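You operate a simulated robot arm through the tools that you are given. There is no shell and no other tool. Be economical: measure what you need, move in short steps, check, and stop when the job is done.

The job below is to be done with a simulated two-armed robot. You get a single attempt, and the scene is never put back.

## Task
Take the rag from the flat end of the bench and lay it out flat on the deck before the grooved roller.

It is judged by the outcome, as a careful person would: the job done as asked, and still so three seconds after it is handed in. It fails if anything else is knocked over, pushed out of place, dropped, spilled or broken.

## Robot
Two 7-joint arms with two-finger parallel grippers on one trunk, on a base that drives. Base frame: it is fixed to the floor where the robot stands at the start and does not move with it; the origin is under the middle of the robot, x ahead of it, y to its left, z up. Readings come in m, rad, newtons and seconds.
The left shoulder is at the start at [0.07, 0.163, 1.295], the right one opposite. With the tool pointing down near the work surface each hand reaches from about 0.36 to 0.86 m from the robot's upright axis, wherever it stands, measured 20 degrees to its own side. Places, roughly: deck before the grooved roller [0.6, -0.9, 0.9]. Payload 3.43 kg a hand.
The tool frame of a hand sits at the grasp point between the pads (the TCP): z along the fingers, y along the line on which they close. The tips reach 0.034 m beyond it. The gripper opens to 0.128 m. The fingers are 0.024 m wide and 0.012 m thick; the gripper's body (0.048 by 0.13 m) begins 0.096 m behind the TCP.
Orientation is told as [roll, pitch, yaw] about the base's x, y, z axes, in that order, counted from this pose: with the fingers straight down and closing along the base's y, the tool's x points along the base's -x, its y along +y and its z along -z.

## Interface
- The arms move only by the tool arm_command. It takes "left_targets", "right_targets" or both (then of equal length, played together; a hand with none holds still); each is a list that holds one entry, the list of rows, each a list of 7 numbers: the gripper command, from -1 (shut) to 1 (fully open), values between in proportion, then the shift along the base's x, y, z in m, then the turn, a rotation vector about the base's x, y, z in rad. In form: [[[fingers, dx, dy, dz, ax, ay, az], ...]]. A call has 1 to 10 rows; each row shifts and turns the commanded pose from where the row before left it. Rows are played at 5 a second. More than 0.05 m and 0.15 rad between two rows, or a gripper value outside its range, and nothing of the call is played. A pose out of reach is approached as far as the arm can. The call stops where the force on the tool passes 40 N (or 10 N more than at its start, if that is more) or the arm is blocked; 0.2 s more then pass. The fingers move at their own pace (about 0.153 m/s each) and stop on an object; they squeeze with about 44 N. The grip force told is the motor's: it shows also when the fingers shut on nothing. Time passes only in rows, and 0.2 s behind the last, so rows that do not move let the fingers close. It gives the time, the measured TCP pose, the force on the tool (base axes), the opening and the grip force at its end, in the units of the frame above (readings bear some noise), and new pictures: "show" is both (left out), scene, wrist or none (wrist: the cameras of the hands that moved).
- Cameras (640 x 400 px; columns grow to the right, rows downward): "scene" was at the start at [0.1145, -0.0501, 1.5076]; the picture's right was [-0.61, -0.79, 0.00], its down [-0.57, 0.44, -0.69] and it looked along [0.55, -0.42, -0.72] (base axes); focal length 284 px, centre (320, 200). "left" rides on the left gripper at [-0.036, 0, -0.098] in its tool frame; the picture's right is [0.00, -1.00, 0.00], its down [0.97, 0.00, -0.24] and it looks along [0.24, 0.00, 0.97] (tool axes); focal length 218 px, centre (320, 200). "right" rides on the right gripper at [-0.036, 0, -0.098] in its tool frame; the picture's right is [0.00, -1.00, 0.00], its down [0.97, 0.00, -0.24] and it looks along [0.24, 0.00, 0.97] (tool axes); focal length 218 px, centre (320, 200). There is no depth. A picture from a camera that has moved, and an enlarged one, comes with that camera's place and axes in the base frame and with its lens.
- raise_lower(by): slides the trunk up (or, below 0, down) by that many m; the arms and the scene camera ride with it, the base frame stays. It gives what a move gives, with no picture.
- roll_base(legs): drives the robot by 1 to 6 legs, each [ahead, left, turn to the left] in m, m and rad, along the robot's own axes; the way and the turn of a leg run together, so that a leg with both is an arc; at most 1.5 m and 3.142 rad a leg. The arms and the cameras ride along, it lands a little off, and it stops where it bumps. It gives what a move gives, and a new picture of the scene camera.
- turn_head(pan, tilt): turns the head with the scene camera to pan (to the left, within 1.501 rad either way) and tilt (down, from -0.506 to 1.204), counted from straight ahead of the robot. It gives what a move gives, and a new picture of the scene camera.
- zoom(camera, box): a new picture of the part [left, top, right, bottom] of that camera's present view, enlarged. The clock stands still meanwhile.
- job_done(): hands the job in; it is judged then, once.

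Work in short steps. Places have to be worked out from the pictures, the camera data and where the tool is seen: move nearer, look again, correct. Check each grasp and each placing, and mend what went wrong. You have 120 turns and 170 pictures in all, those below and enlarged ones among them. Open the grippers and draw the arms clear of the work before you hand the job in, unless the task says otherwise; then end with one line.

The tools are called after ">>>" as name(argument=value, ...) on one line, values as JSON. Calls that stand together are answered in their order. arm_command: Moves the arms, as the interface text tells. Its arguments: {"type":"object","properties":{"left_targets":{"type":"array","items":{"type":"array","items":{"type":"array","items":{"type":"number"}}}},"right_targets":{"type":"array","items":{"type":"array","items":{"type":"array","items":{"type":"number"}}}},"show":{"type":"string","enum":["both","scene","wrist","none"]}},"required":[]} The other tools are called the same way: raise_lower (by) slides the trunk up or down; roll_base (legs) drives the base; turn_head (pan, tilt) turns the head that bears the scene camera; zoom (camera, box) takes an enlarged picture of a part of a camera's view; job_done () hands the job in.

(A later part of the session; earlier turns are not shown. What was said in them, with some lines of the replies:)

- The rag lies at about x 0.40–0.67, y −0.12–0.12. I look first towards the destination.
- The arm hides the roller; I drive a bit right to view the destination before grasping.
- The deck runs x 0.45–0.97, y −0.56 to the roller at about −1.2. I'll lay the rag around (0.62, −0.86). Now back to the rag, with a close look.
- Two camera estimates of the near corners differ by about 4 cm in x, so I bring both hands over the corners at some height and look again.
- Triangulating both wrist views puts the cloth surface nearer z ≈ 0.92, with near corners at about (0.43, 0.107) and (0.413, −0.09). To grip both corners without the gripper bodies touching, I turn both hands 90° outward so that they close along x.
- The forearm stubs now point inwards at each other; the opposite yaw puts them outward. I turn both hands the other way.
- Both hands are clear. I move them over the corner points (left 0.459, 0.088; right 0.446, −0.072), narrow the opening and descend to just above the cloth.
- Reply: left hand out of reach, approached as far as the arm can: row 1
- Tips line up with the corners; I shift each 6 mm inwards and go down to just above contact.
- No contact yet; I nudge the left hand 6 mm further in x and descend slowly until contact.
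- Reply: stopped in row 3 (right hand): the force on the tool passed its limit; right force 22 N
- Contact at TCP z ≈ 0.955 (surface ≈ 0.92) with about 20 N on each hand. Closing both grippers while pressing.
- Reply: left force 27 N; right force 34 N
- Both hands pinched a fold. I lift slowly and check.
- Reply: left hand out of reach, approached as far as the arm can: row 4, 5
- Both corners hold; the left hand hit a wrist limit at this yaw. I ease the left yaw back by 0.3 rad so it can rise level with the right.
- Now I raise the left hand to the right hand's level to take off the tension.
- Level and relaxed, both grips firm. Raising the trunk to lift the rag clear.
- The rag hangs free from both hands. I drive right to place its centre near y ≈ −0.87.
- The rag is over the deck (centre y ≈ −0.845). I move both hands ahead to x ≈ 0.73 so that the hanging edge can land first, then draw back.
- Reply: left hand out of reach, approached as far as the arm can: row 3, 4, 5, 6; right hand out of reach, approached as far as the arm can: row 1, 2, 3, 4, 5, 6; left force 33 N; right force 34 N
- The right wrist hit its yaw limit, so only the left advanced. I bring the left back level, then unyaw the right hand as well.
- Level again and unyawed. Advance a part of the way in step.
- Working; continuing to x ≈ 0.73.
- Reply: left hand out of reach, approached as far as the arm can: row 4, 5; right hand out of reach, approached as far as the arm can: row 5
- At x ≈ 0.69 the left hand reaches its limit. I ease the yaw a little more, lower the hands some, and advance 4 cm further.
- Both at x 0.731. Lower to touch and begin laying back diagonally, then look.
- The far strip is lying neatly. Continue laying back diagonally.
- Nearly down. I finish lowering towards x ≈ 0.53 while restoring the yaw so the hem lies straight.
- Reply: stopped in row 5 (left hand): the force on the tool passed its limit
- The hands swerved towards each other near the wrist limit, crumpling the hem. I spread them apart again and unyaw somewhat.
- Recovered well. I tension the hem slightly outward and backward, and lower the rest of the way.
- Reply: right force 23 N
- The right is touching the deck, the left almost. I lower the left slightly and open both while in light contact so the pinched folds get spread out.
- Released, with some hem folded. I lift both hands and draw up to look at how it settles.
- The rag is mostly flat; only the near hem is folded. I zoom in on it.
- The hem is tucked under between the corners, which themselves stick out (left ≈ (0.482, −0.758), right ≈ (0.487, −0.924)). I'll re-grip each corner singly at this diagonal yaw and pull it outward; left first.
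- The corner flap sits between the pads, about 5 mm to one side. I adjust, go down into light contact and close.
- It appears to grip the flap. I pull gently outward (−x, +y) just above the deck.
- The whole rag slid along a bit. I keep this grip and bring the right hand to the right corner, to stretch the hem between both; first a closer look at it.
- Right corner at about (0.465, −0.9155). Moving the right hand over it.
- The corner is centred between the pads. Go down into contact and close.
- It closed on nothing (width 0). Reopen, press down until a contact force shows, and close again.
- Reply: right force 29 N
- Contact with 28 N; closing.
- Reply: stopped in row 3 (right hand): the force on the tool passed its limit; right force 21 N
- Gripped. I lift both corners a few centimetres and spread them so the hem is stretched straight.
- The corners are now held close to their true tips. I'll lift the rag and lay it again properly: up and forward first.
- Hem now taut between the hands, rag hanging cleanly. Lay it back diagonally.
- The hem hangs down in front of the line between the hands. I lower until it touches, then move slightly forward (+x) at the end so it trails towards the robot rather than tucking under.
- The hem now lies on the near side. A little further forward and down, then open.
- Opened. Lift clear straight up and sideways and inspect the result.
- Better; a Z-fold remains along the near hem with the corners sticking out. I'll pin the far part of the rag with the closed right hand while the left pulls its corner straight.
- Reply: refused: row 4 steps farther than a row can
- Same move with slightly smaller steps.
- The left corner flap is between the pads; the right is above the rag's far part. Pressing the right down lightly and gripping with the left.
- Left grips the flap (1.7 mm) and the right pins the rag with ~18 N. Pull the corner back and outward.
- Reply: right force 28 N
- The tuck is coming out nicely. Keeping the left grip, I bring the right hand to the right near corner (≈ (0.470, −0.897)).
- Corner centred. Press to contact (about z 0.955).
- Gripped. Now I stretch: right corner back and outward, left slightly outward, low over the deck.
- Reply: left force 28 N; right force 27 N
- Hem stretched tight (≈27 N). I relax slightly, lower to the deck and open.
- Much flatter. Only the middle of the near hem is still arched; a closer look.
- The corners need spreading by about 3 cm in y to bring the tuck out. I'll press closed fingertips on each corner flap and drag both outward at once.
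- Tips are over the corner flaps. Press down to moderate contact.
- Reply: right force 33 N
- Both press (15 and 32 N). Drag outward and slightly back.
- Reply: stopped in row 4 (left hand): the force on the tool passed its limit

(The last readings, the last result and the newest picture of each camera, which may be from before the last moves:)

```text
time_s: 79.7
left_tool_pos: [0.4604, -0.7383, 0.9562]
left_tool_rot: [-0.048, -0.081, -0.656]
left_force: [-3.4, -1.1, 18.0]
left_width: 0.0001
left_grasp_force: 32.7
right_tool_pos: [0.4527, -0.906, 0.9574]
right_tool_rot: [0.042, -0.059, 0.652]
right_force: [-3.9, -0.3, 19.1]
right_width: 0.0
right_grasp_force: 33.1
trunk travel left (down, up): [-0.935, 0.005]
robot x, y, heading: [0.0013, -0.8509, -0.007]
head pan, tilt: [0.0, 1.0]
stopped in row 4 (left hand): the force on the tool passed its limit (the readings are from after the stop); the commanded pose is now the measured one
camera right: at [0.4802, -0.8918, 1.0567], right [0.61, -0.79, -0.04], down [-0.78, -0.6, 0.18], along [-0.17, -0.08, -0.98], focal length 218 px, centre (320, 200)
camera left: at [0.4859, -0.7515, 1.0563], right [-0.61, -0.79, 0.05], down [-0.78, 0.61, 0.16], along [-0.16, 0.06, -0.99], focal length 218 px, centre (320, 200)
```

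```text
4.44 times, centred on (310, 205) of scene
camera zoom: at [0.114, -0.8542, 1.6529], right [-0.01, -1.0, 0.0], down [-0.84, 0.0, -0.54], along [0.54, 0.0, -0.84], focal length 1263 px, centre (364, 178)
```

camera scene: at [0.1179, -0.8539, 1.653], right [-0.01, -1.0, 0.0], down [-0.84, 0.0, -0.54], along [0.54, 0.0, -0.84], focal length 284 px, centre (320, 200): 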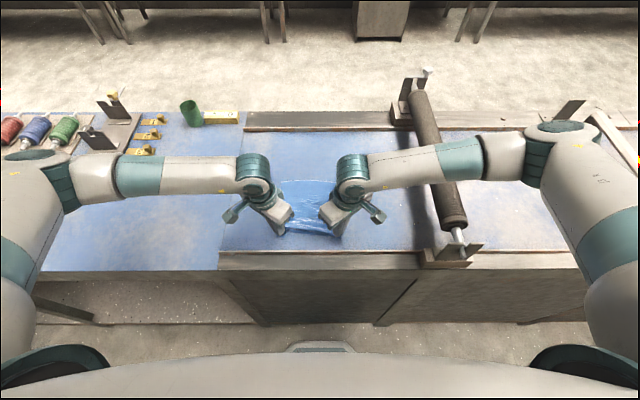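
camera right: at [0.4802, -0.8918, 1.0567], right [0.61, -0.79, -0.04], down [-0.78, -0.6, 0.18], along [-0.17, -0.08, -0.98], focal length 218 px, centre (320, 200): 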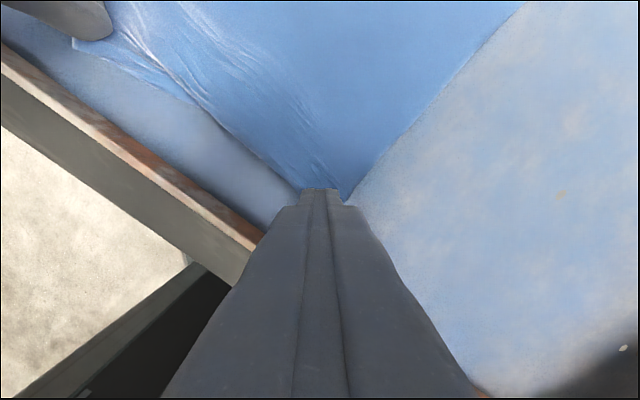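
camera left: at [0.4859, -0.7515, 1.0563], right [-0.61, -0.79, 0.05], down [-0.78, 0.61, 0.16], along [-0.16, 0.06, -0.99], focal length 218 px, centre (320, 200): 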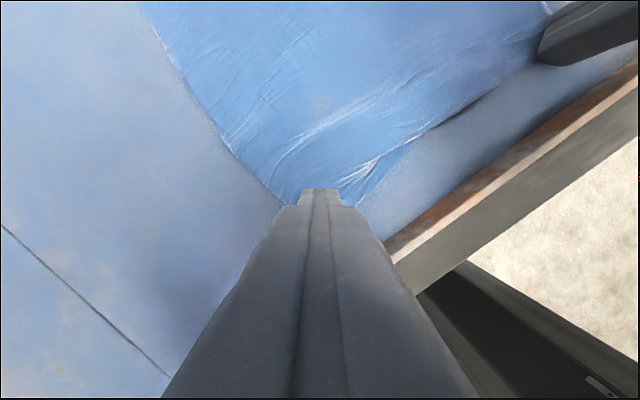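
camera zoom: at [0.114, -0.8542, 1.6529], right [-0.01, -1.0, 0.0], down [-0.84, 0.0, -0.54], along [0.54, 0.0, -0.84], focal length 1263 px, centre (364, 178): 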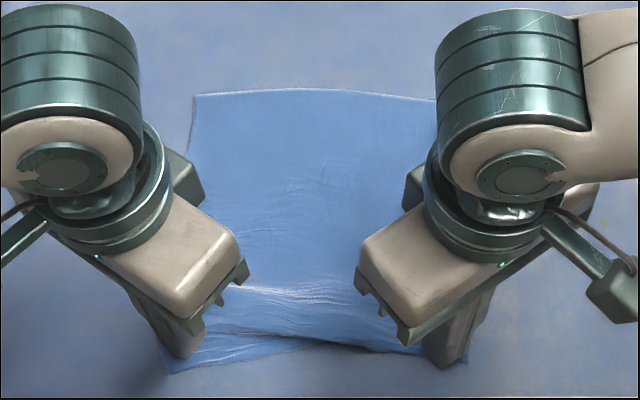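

Press-dragging works: the hem has straightened a lot. Continue a bit more.

>>> arm_command(left_targets=[[[-1, 0, 0.004, 0, 0, 0, 0], [-1, 0, 0.004, 0, 0, 0, 0]]], right_targets=[[[-1, -0.001, -0.004, 0, 0, 0, 0], [-1, -0.001, -0.004, 0, 0, 0, 0]]], show="none")

>>> zoom(camera="scene", box=[250, 160, 370, 250])

```text
time_s: 80.3
left_tool_pos: [0.4605, -0.7321, 0.9558]
left_tool_rot: [-0.05, -0.082, -0.656]
left_force: [1.3, -14.6, 20.4]
left_width: 0.0
left_grasp_force: 32.8
right_tool_pos: [0.4511, -0.9161, 0.9562]
right_tool_rot: [0.041, -0.061, 0.65]
right_force: [1.2, 8.4, 15.4]
right_width: 0.0
right_grasp_force: 32.8
trunk travel left (down, up): [-0.935, 0.005]
robot x, y, heading: [-0.0028, -0.8531, -0.007]
head pan, tilt: [0.0, 1.0]
```

```text
4.44 times, centred on (310, 205) of scene
camera zoom: at [0.1146, -0.8558, 1.6533], right [-0.01, -1.0, 0.0], down [-0.84, 0.01, -0.54], along [0.54, 0.0, -0.84], focal length 1263 px, centre (364, 178)
```

zoom: 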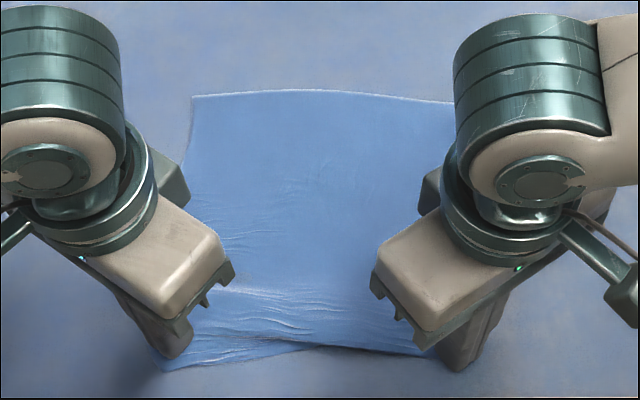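

Now the hem is under tension and nearly straight. Lift off vertically and inspect.

>>> arm_command(left_targets=[[[-1, 0, 0, 0.02, 0, 0, 0], [-1, 0, 0, 0.03, 0, 0, 0], [-1, 0, 0.04, 0.03, 0, 0, 0], [-1, 0, 0.04, 0.0, 0, 0, 0], [-1, 0, 0.04, 0, 0, 0, 0]]], right_targets=[[[-1, 0, 0, 0.02, 0, 0, 0], [-1, 0, 0, 0.03, 0, 0, 0], [-1, 0, -0.04, 0.03, 0, 0, 0], [-1, 0, -0.03, 0.0, 0, 0, 0], [-1, 0, -0.03, 0, 0, 0, 0]]], show="none")

>>> zoom(camera="scene", box=[258, 170, 362, 248])

```text
time_s: 81.5
left_tool_pos: [0.4586, -0.608, 1.0357]
left_tool_rot: [-0.048, -0.076, -0.655]
left_force: [-0.4, -0.3, 0.3]
left_width: 0.0
left_grasp_force: 33.7
right_tool_pos: [0.4496, -1.0159, 1.0351]
right_tool_rot: [0.039, -0.057, 0.65]
right_force: [0.1, 0.1, 1.8]
right_width: 0.0002
right_grasp_force: 33.0
trunk travel left (down, up): [-0.935, 0.005]
robot x, y, heading: [-0.0017, -0.8497, -0.004]
head pan, tilt: [0.0, 1.0]
```

```text
5.13 times, centred on (310, 209) of scene
camera zoom: at [0.116, -0.8537, 1.6532], right [-0.01, -1.0, 0.0], down [-0.84, 0.0, -0.54], along [0.54, 0.0, -0.84], focal length 1457 px, centre (371, 154)
```

zoom: 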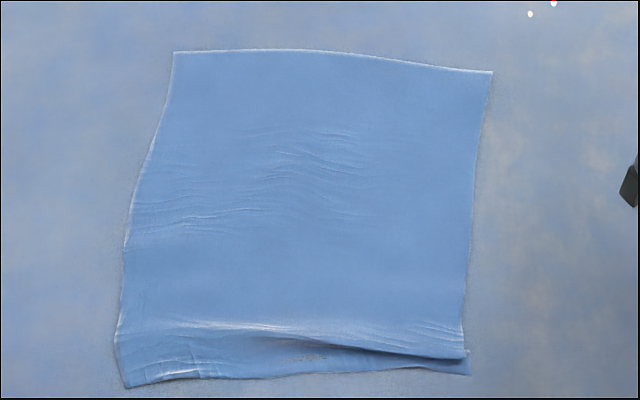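

Nearly flat; a small pleat remains along the right of the near hem. I'll press near the far corners and drag the rag forward (+x) a few cm: the trailing hem will be pulled straight, and it gets further from the rail.

>>> arm_command(left_targets=[[[-1, 0.038, -0.028, 0, 0, 0, 0], [-1, 0.038, -0.028, 0, 0, 0, 0], [-1, 0.038, -0.028, 0, 0, 0, 0], [-1, 0.038, -0.028, -0.01, 0, 0, 0], [-1, 0.037, -0.028, -0.015, 0, 0, 0], [-1, 0, 0, -0.035, 0, 0, 0], [-1, 0, 0, -0.004, 0, 0, 0]]], right_targets=[[[-1, 0.038, 0.022, 0, 0, 0, 0], [-1, 0.038, 0.022, 0, 0, 0, 0], [-1, 0.038, 0.022, 0, 0, 0, 0], [-1, 0.036, 0.02, -0.01, 0, 0, 0], [-1, 0.035, 0.02, -0.015, 0, 0, 0], [-1, 0, 0, -0.035, 0, 0, 0], [-1, 0, 0, -0.004, 0, 0, 0]]], show="wrist")

```text
time_s: 83.1
left_tool_pos: [0.6515, -0.7487, 0.9689]
left_tool_rot: [-0.05, -0.076, -0.655]
left_force: [0.4, 0.1, -0.3]
left_width: 0.0002
left_grasp_force: 32.7
right_tool_pos: [0.6377, -0.9098, 0.9697]
right_tool_rot: [0.042, -0.056, 0.651]
right_force: [-0.1, 0.4, -0.1]
right_width: 0.0
right_grasp_force: 32.6
trunk travel left (down, up): [-0.935, 0.005]
robot x, y, heading: [-0.0037, -0.8535, -0.004]
head pan, tilt: [0.0, 1.0]
camera right: at [0.6658, -0.894, 1.0692], right [0.61, -0.79, -0.04], down [-0.78, -0.6, 0.19], along [-0.17, -0.08, -0.98], focal length 218 px, centre (320, 200)
camera left: at [0.6768, -0.762, 1.0691], right [-0.61, -0.79, 0.05], down [-0.78, 0.61, 0.17], along [-0.16, 0.06, -0.99], focal length 218 px, centre (320, 200)
```

right: 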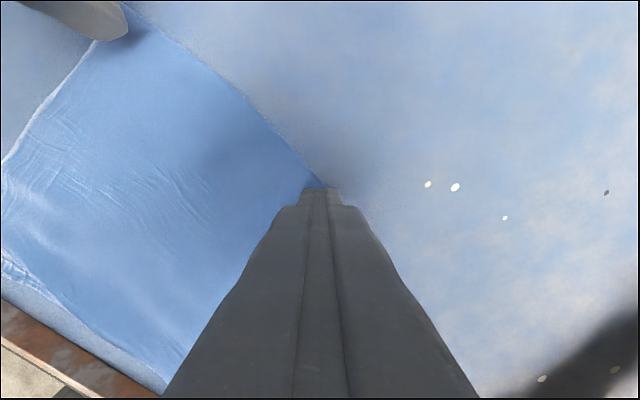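
left: 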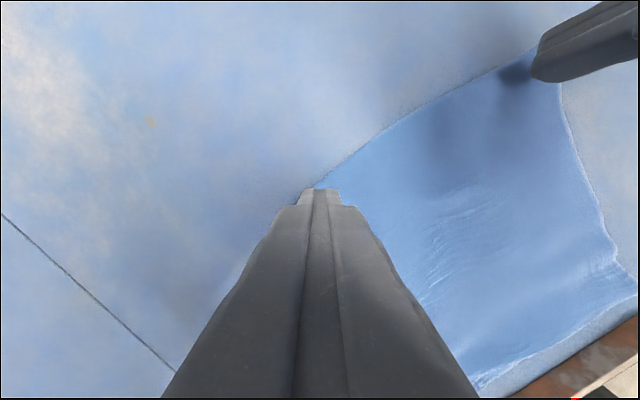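

Tips are right at the far corners; shift slightly inward onto the cloth and press.

>>> arm_command(left_targets=[[[-1, -0.012, -0.006, 0, 0, 0, 0], [-1, 0, 0, -0.008, 0, 0, 0], [-1, 0, 0, -0.005, 0, 0, 0], [-1, 0, 0, -0.002, 0, 0, 0]]], right_targets=[[[-1, -0.015, 0.006, 0, 0, 0, 0], [-1, 0, 0, -0.008, 0, 0, 0], [-1, 0, 0, -0.005, 0, 0, 0], [-1, 0, 0, -0.003, 0, 0, 0]]], show="none")

```text
time_s: 84.1
left_tool_pos: [0.6374, -0.7543, 0.9567]
left_tool_rot: [-0.048, -0.079, -0.655]
left_force: [0.3, -0.1, 6.6]
left_width: 0.0
left_grasp_force: 33.5
right_tool_pos: [0.6237, -0.9024, 0.9555]
right_tool_rot: [0.041, -0.061, 0.651]
right_force: [0.8, 0.7, 8.4]
right_width: 0.0
right_grasp_force: 33.8
trunk travel left (down, up): [-0.935, 0.005]
robot x, y, heading: [-0.0025, -0.8526, -0.006]
head pan, tilt: [0.0, 1.0]
```

Light contact on both (7–8 N). Press a touch more and drag forward.

>>> arm_command(left_targets=[[[-1, 0.003, 0, -0.002, 0, 0, 0], [-1, 0.007, 0.001, 0, 0, 0, 0], [-1, 0.008, 0, 0, 0, 0, 0], [-1, 0.008, 0, 0, 0, 0, 0], [-1, 0.008, 0, 0, 0, 0, 0]]], right_targets=[[[-1, 0.004, 0, -0.002, 0, 0, 0], [-1, 0.009, -0.001, 0, 0, 0, 0], [-1, 0.01, 0, 0, 0, 0, 0], [-1, 0.01, 0, 0, 0, 0, 0], [-1, 0.01, 0, 0, 0, 0, 0]]], show="none")

>>> zoom(camera="scene", box=[250, 150, 370, 240])

```text
time_s: 85.3
left_tool_pos: [0.67, -0.7533, 0.9573]
left_tool_rot: [-0.047, -0.08, -0.654]
left_force: [-2.9, -1.2, 12.7]
left_width: 0.0
left_grasp_force: 33.1
right_tool_pos: [0.662, -0.9038, 0.9561]
right_tool_rot: [0.038, -0.062, 0.649]
right_force: [-5.4, 0.7, 20.4]
right_width: 0.0
right_grasp_force: 32.5
trunk travel left (down, up): [-0.935, 0.005]
robot x, y, heading: [-0.0025, -0.8519, -0.009]
head pan, tilt: [0.0, 1.0]
```

```text
4.44 times, centred on (310, 195) of scene
camera zoom: at [0.1113, -0.8538, 1.6536], right [-0.01, -1.0, 0.0], down [-0.84, 0.0, -0.54], along [0.54, 0.0, -0.84], focal length 1263 px, centre (364, 222)
```

zoom: 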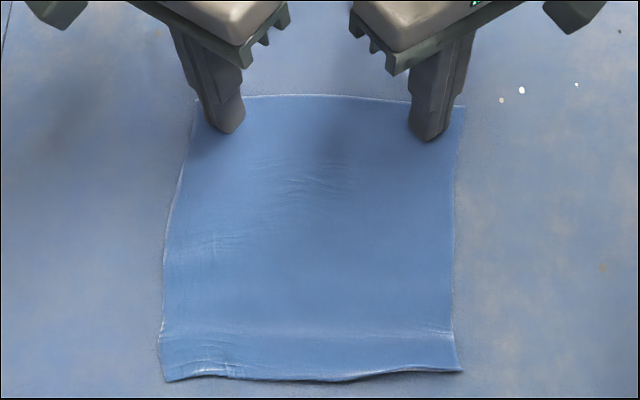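

Excellent: the rag is now flat and square. One more short forward drag to centre it and take out the last waves.

>>> arm_command(left_targets=[[[-1, 0.007, 0.001, 0, 0, 0, 0], [-1, 0.008, 0, 0, 0, 0, 0], [-1, 0.008, 0, 0, 0, 0, 0]]], right_targets=[[[-1, 0.007, -0.001, 0, 0, 0, 0], [-1, 0.008, 0, 0, 0, 0, 0], [-1, 0.008, 0, 0, 0, 0, 0]]], show="none")

>>> arm_command(left_targets=[[[-1, 0, 0, 0.015, 0, 0, 0], [-1, 0, 0, 0.03, 0, 0, 0], [-1, 0, 0.03, 0.035, 0, 0, 0], [-1, -0.02, 0.03, 0.03, 0, 0, 0], [-1, -0.03, 0.03, 0.02, 0, 0, 0]]], right_targets=[[[-1, 0, 0, 0.015, 0, 0, 0], [-1, 0, 0, 0.03, 0, 0, 0], [-1, 0, -0.02, 0.04, 0, 0, 0], [-1, -0.02, -0.02, 0.035, 0, 0, 0], [-1, -0.03, -0.02, 0.02, 0, 0, 0]]], show="scene")

>>> zoom(camera="scene", box=[250, 150, 370, 240])

```text
time_s: 86.1
left_tool_pos: [0.6926, -0.7532, 0.9564]
left_tool_rot: [-0.046, -0.08, -0.653]
left_force: [-4.4, -0.3, 14.2]
left_width: 0.0001
left_grasp_force: 33.1
right_tool_pos: [0.6852, -0.9063, 0.9554]
right_tool_rot: [0.039, -0.06, 0.652]
right_force: [-5.2, -0.3, 20.9]
right_width: 0.0
right_grasp_force: 32.7
trunk travel left (down, up): [-0.935, 0.005]
robot x, y, heading: [-0.006, -0.8537, -0.006]
head pan, tilt: [0.0, 1.0]
```

```text
time_s: 87.3
left_tool_pos: [0.6418, -0.6627, 1.0871]
left_tool_rot: [-0.047, -0.078, -0.657]
left_force: [-1.4, -0.5, -1.0]
left_width: 0.0003
left_grasp_force: 33.2
right_tool_pos: [0.6349, -0.9669, 1.0981]
right_tool_rot: [0.039, -0.058, 0.653]
right_force: [0.6, -0.1, 0.9]
right_width: 0.0
right_grasp_force: 32.9
trunk travel left (down, up): [-0.935, 0.005]
robot x, y, heading: [-0.002, -0.8507, -0.006]
head pan, tilt: [0.0, 1.0]
camera scene: at [0.1128, -0.8533, 1.6534], right [-0.01, -1.0, 0.0], down [-0.84, 0.0, -0.54], along [0.54, 0.0, -0.84], focal length 284 px, centre (320, 200)
```

scene: 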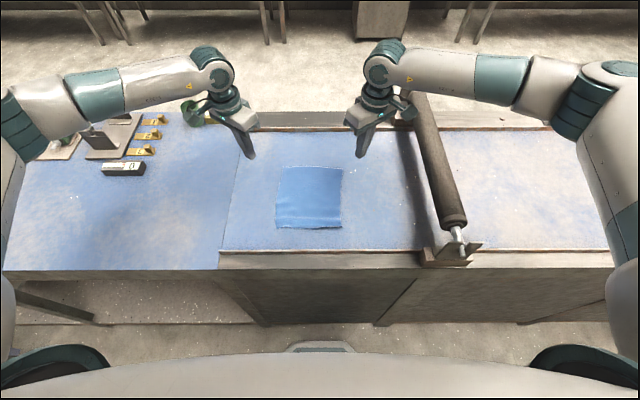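

```text
4.44 times, centred on (310, 195) of scene
camera zoom: at [0.1128, -0.8533, 1.6534], right [-0.01, -1.0, 0.0], down [-0.84, 0.0, -0.54], along [0.54, 0.0, -0.84], focal length 1263 px, centre (364, 222)
```

zoom: 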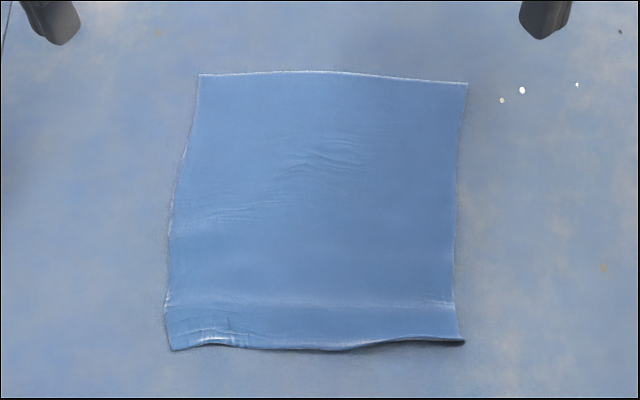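

The rag lies flat in the deck's middle, between rails and well before the roller. I open the grippers and draw both arms up and back clear.

>>> arm_command(left_targets=[[[-1, -0.02, 0, 0.04, 0, 0, 0], [-1, -0.03, 0, 0.03, 0, 0, 0], [0, -0.035, 0, 0.02, 0, 0, 0], [0, -0.035, 0.02, 0, 0, 0, 0], [0, -0.035, 0.02, 0, 0, 0, 0]]], right_targets=[[[-1, -0.02, 0, 0.04, 0, 0, 0], [-1, -0.03, 0, 0.03, 0, 0, 0], [0, -0.035, 0, 0.02, 0, 0, 0], [0, -0.035, -0.02, 0, 0, 0, 0], [0, -0.035, -0.02, 0, 0, 0, 0]]], show="scene")

>>> turn_head(pan=0.15, tilt=0.85)

```text
time_s: 88.5
left_tool_pos: [0.4863, -0.6228, 1.1748]
left_tool_rot: [-0.048, -0.078, -0.656]
left_force: [-1.1, 0.7, 0.3]
left_width: 0.064
left_grasp_force: 0.1
right_tool_pos: [0.4822, -1.0052, 1.1869]
right_tool_rot: [0.039, -0.06, 0.648]
right_force: [0.7, 0.5, 0.2]
right_width: 0.0639
right_grasp_force: 0.0
trunk travel left (down, up): [-0.935, 0.005]
robot x, y, heading: [-0.0023, -0.8523, -0.002]
head pan, tilt: [0.0, 1.0]
camera scene: at [0.1129, -0.8537, 1.6535], right [-0.01, -1.0, 0.0], down [-0.84, 0.0, -0.54], along [0.54, 0.0, -0.84], focal length 284 px, centre (320, 200)
```

scene: 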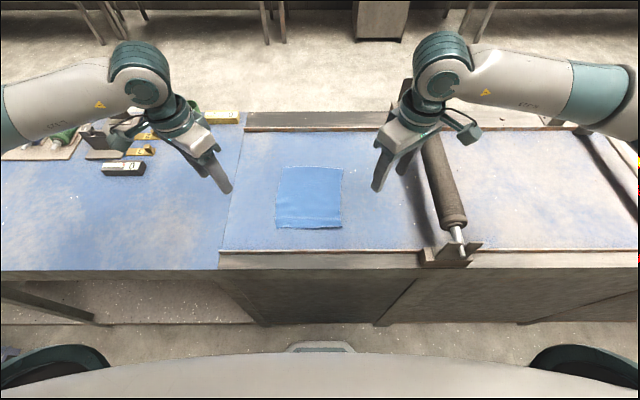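

```text
time_s: 89.2
left_tool_pos: [0.4906, -0.6234, 1.1726]
left_tool_rot: [-0.048, -0.075, -0.653]
left_force: [-0.4, 0.2, -0.6]
left_width: 0.0639
left_grasp_force: 0.0
right_tool_pos: [0.4849, -1.0034, 1.1867]
right_tool_rot: [0.041, -0.055, 0.65]
right_force: [-0.9, -0.5, -1.0]
right_width: 0.0639
right_grasp_force: 0.1
trunk travel left (down, up): [-0.935, 0.005]
robot x, y, heading: [-0.0032, -0.8512, -0.009]
head pan, tilt: [0.15, 0.85]
camera scene: at [0.1244, -0.842, 1.6642], right [0.14, -0.99, 0.0], down [-0.74, -0.11, -0.66], along [0.65, 0.09, -0.75], focal length 284 px, centre (320, 200)
```

scene: 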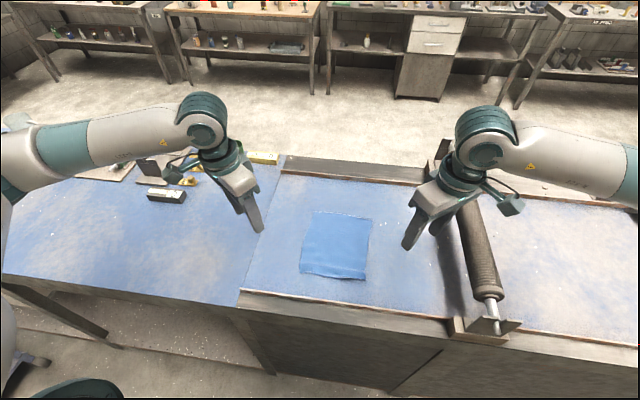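

All tidy so far; I draw the arms further back and out and fully open, then check that the mug still stands.

>>> arm_command(left_targets=[[[0.5, -0.03, 0.02, 0.02, 0, 0, 0.15], [1, -0.03, 0.02, 0.02, 0, 0, 0.15], [1, -0.02, 0.02, 0.02, 0, 0, 0.15]]], right_targets=[[[0.5, -0.03, -0.02, 0.02, 0, 0, -0.15], [1, -0.03, -0.02, 0.02, 0, 0, -0.15], [1, -0.02, -0.02, 0.02, 0, 0, -0.15]]], show="none")

>>> turn_head(pan=0.3, tilt=0.75)

```text
time_s: 90.0
left_tool_pos: [0.4096, -0.5612, 1.2313]
left_tool_rot: [-0.049, -0.077, -0.203]
left_force: [0.1, -0.1, 0.4]
left_width: 0.1282
left_grasp_force: 0.0
right_tool_pos: [0.4016, -1.0661, 1.2448]
right_tool_rot: [0.044, -0.057, 0.2]
right_force: [-0.4, 0.0, -0.4]
right_width: 0.1279
right_grasp_force: 0.2
trunk travel left (down, up): [-0.935, 0.005]
robot x, y, heading: [-0.0038, -0.8526, -0.008]
head pan, tilt: [0.15, 0.85]
```

```text
time_s: 90.7
left_tool_pos: [0.4109, -0.5623, 1.231]
left_tool_rot: [-0.049, -0.073, -0.205]
left_force: [0.0, -0.6, -0.7]
left_width: 0.128
left_grasp_force: 0.0
right_tool_pos: [0.4035, -1.0662, 1.244]
right_tool_rot: [0.044, -0.056, 0.201]
right_force: [-0.2, 0.7, -0.4]
right_width: 0.128
right_grasp_force: 0.1
trunk travel left (down, up): [-0.935, 0.005]
robot x, y, heading: [-0.0065, -0.848, -0.005]
head pan, tilt: [0.3, 0.75]
camera scene: at [0.1277, -0.8293, 1.6721], right [0.29, -0.96, 0.0], down [-0.65, -0.2, -0.73], along [0.7, 0.21, -0.68], focal length 284 px, centre (320, 200)
```

scene: 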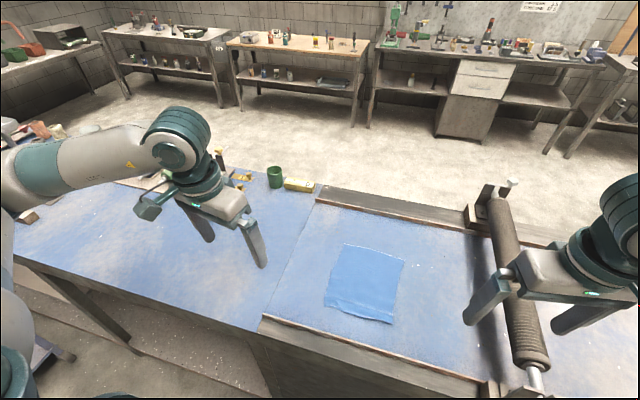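

The mug stands, nothing else has moved that I can see, the rag lies flat on the deck before the roller, and the arms are clear with grippers open. Handing in.

>>> job_done()

```text
The job is handed in.
```

The rag is on the deck before the grooved roller, lying flat apart from a few slight wrinkles near its front edge. The grippers are open, the arms are clear of the work, and I saw nothing else on the bench disturbed.
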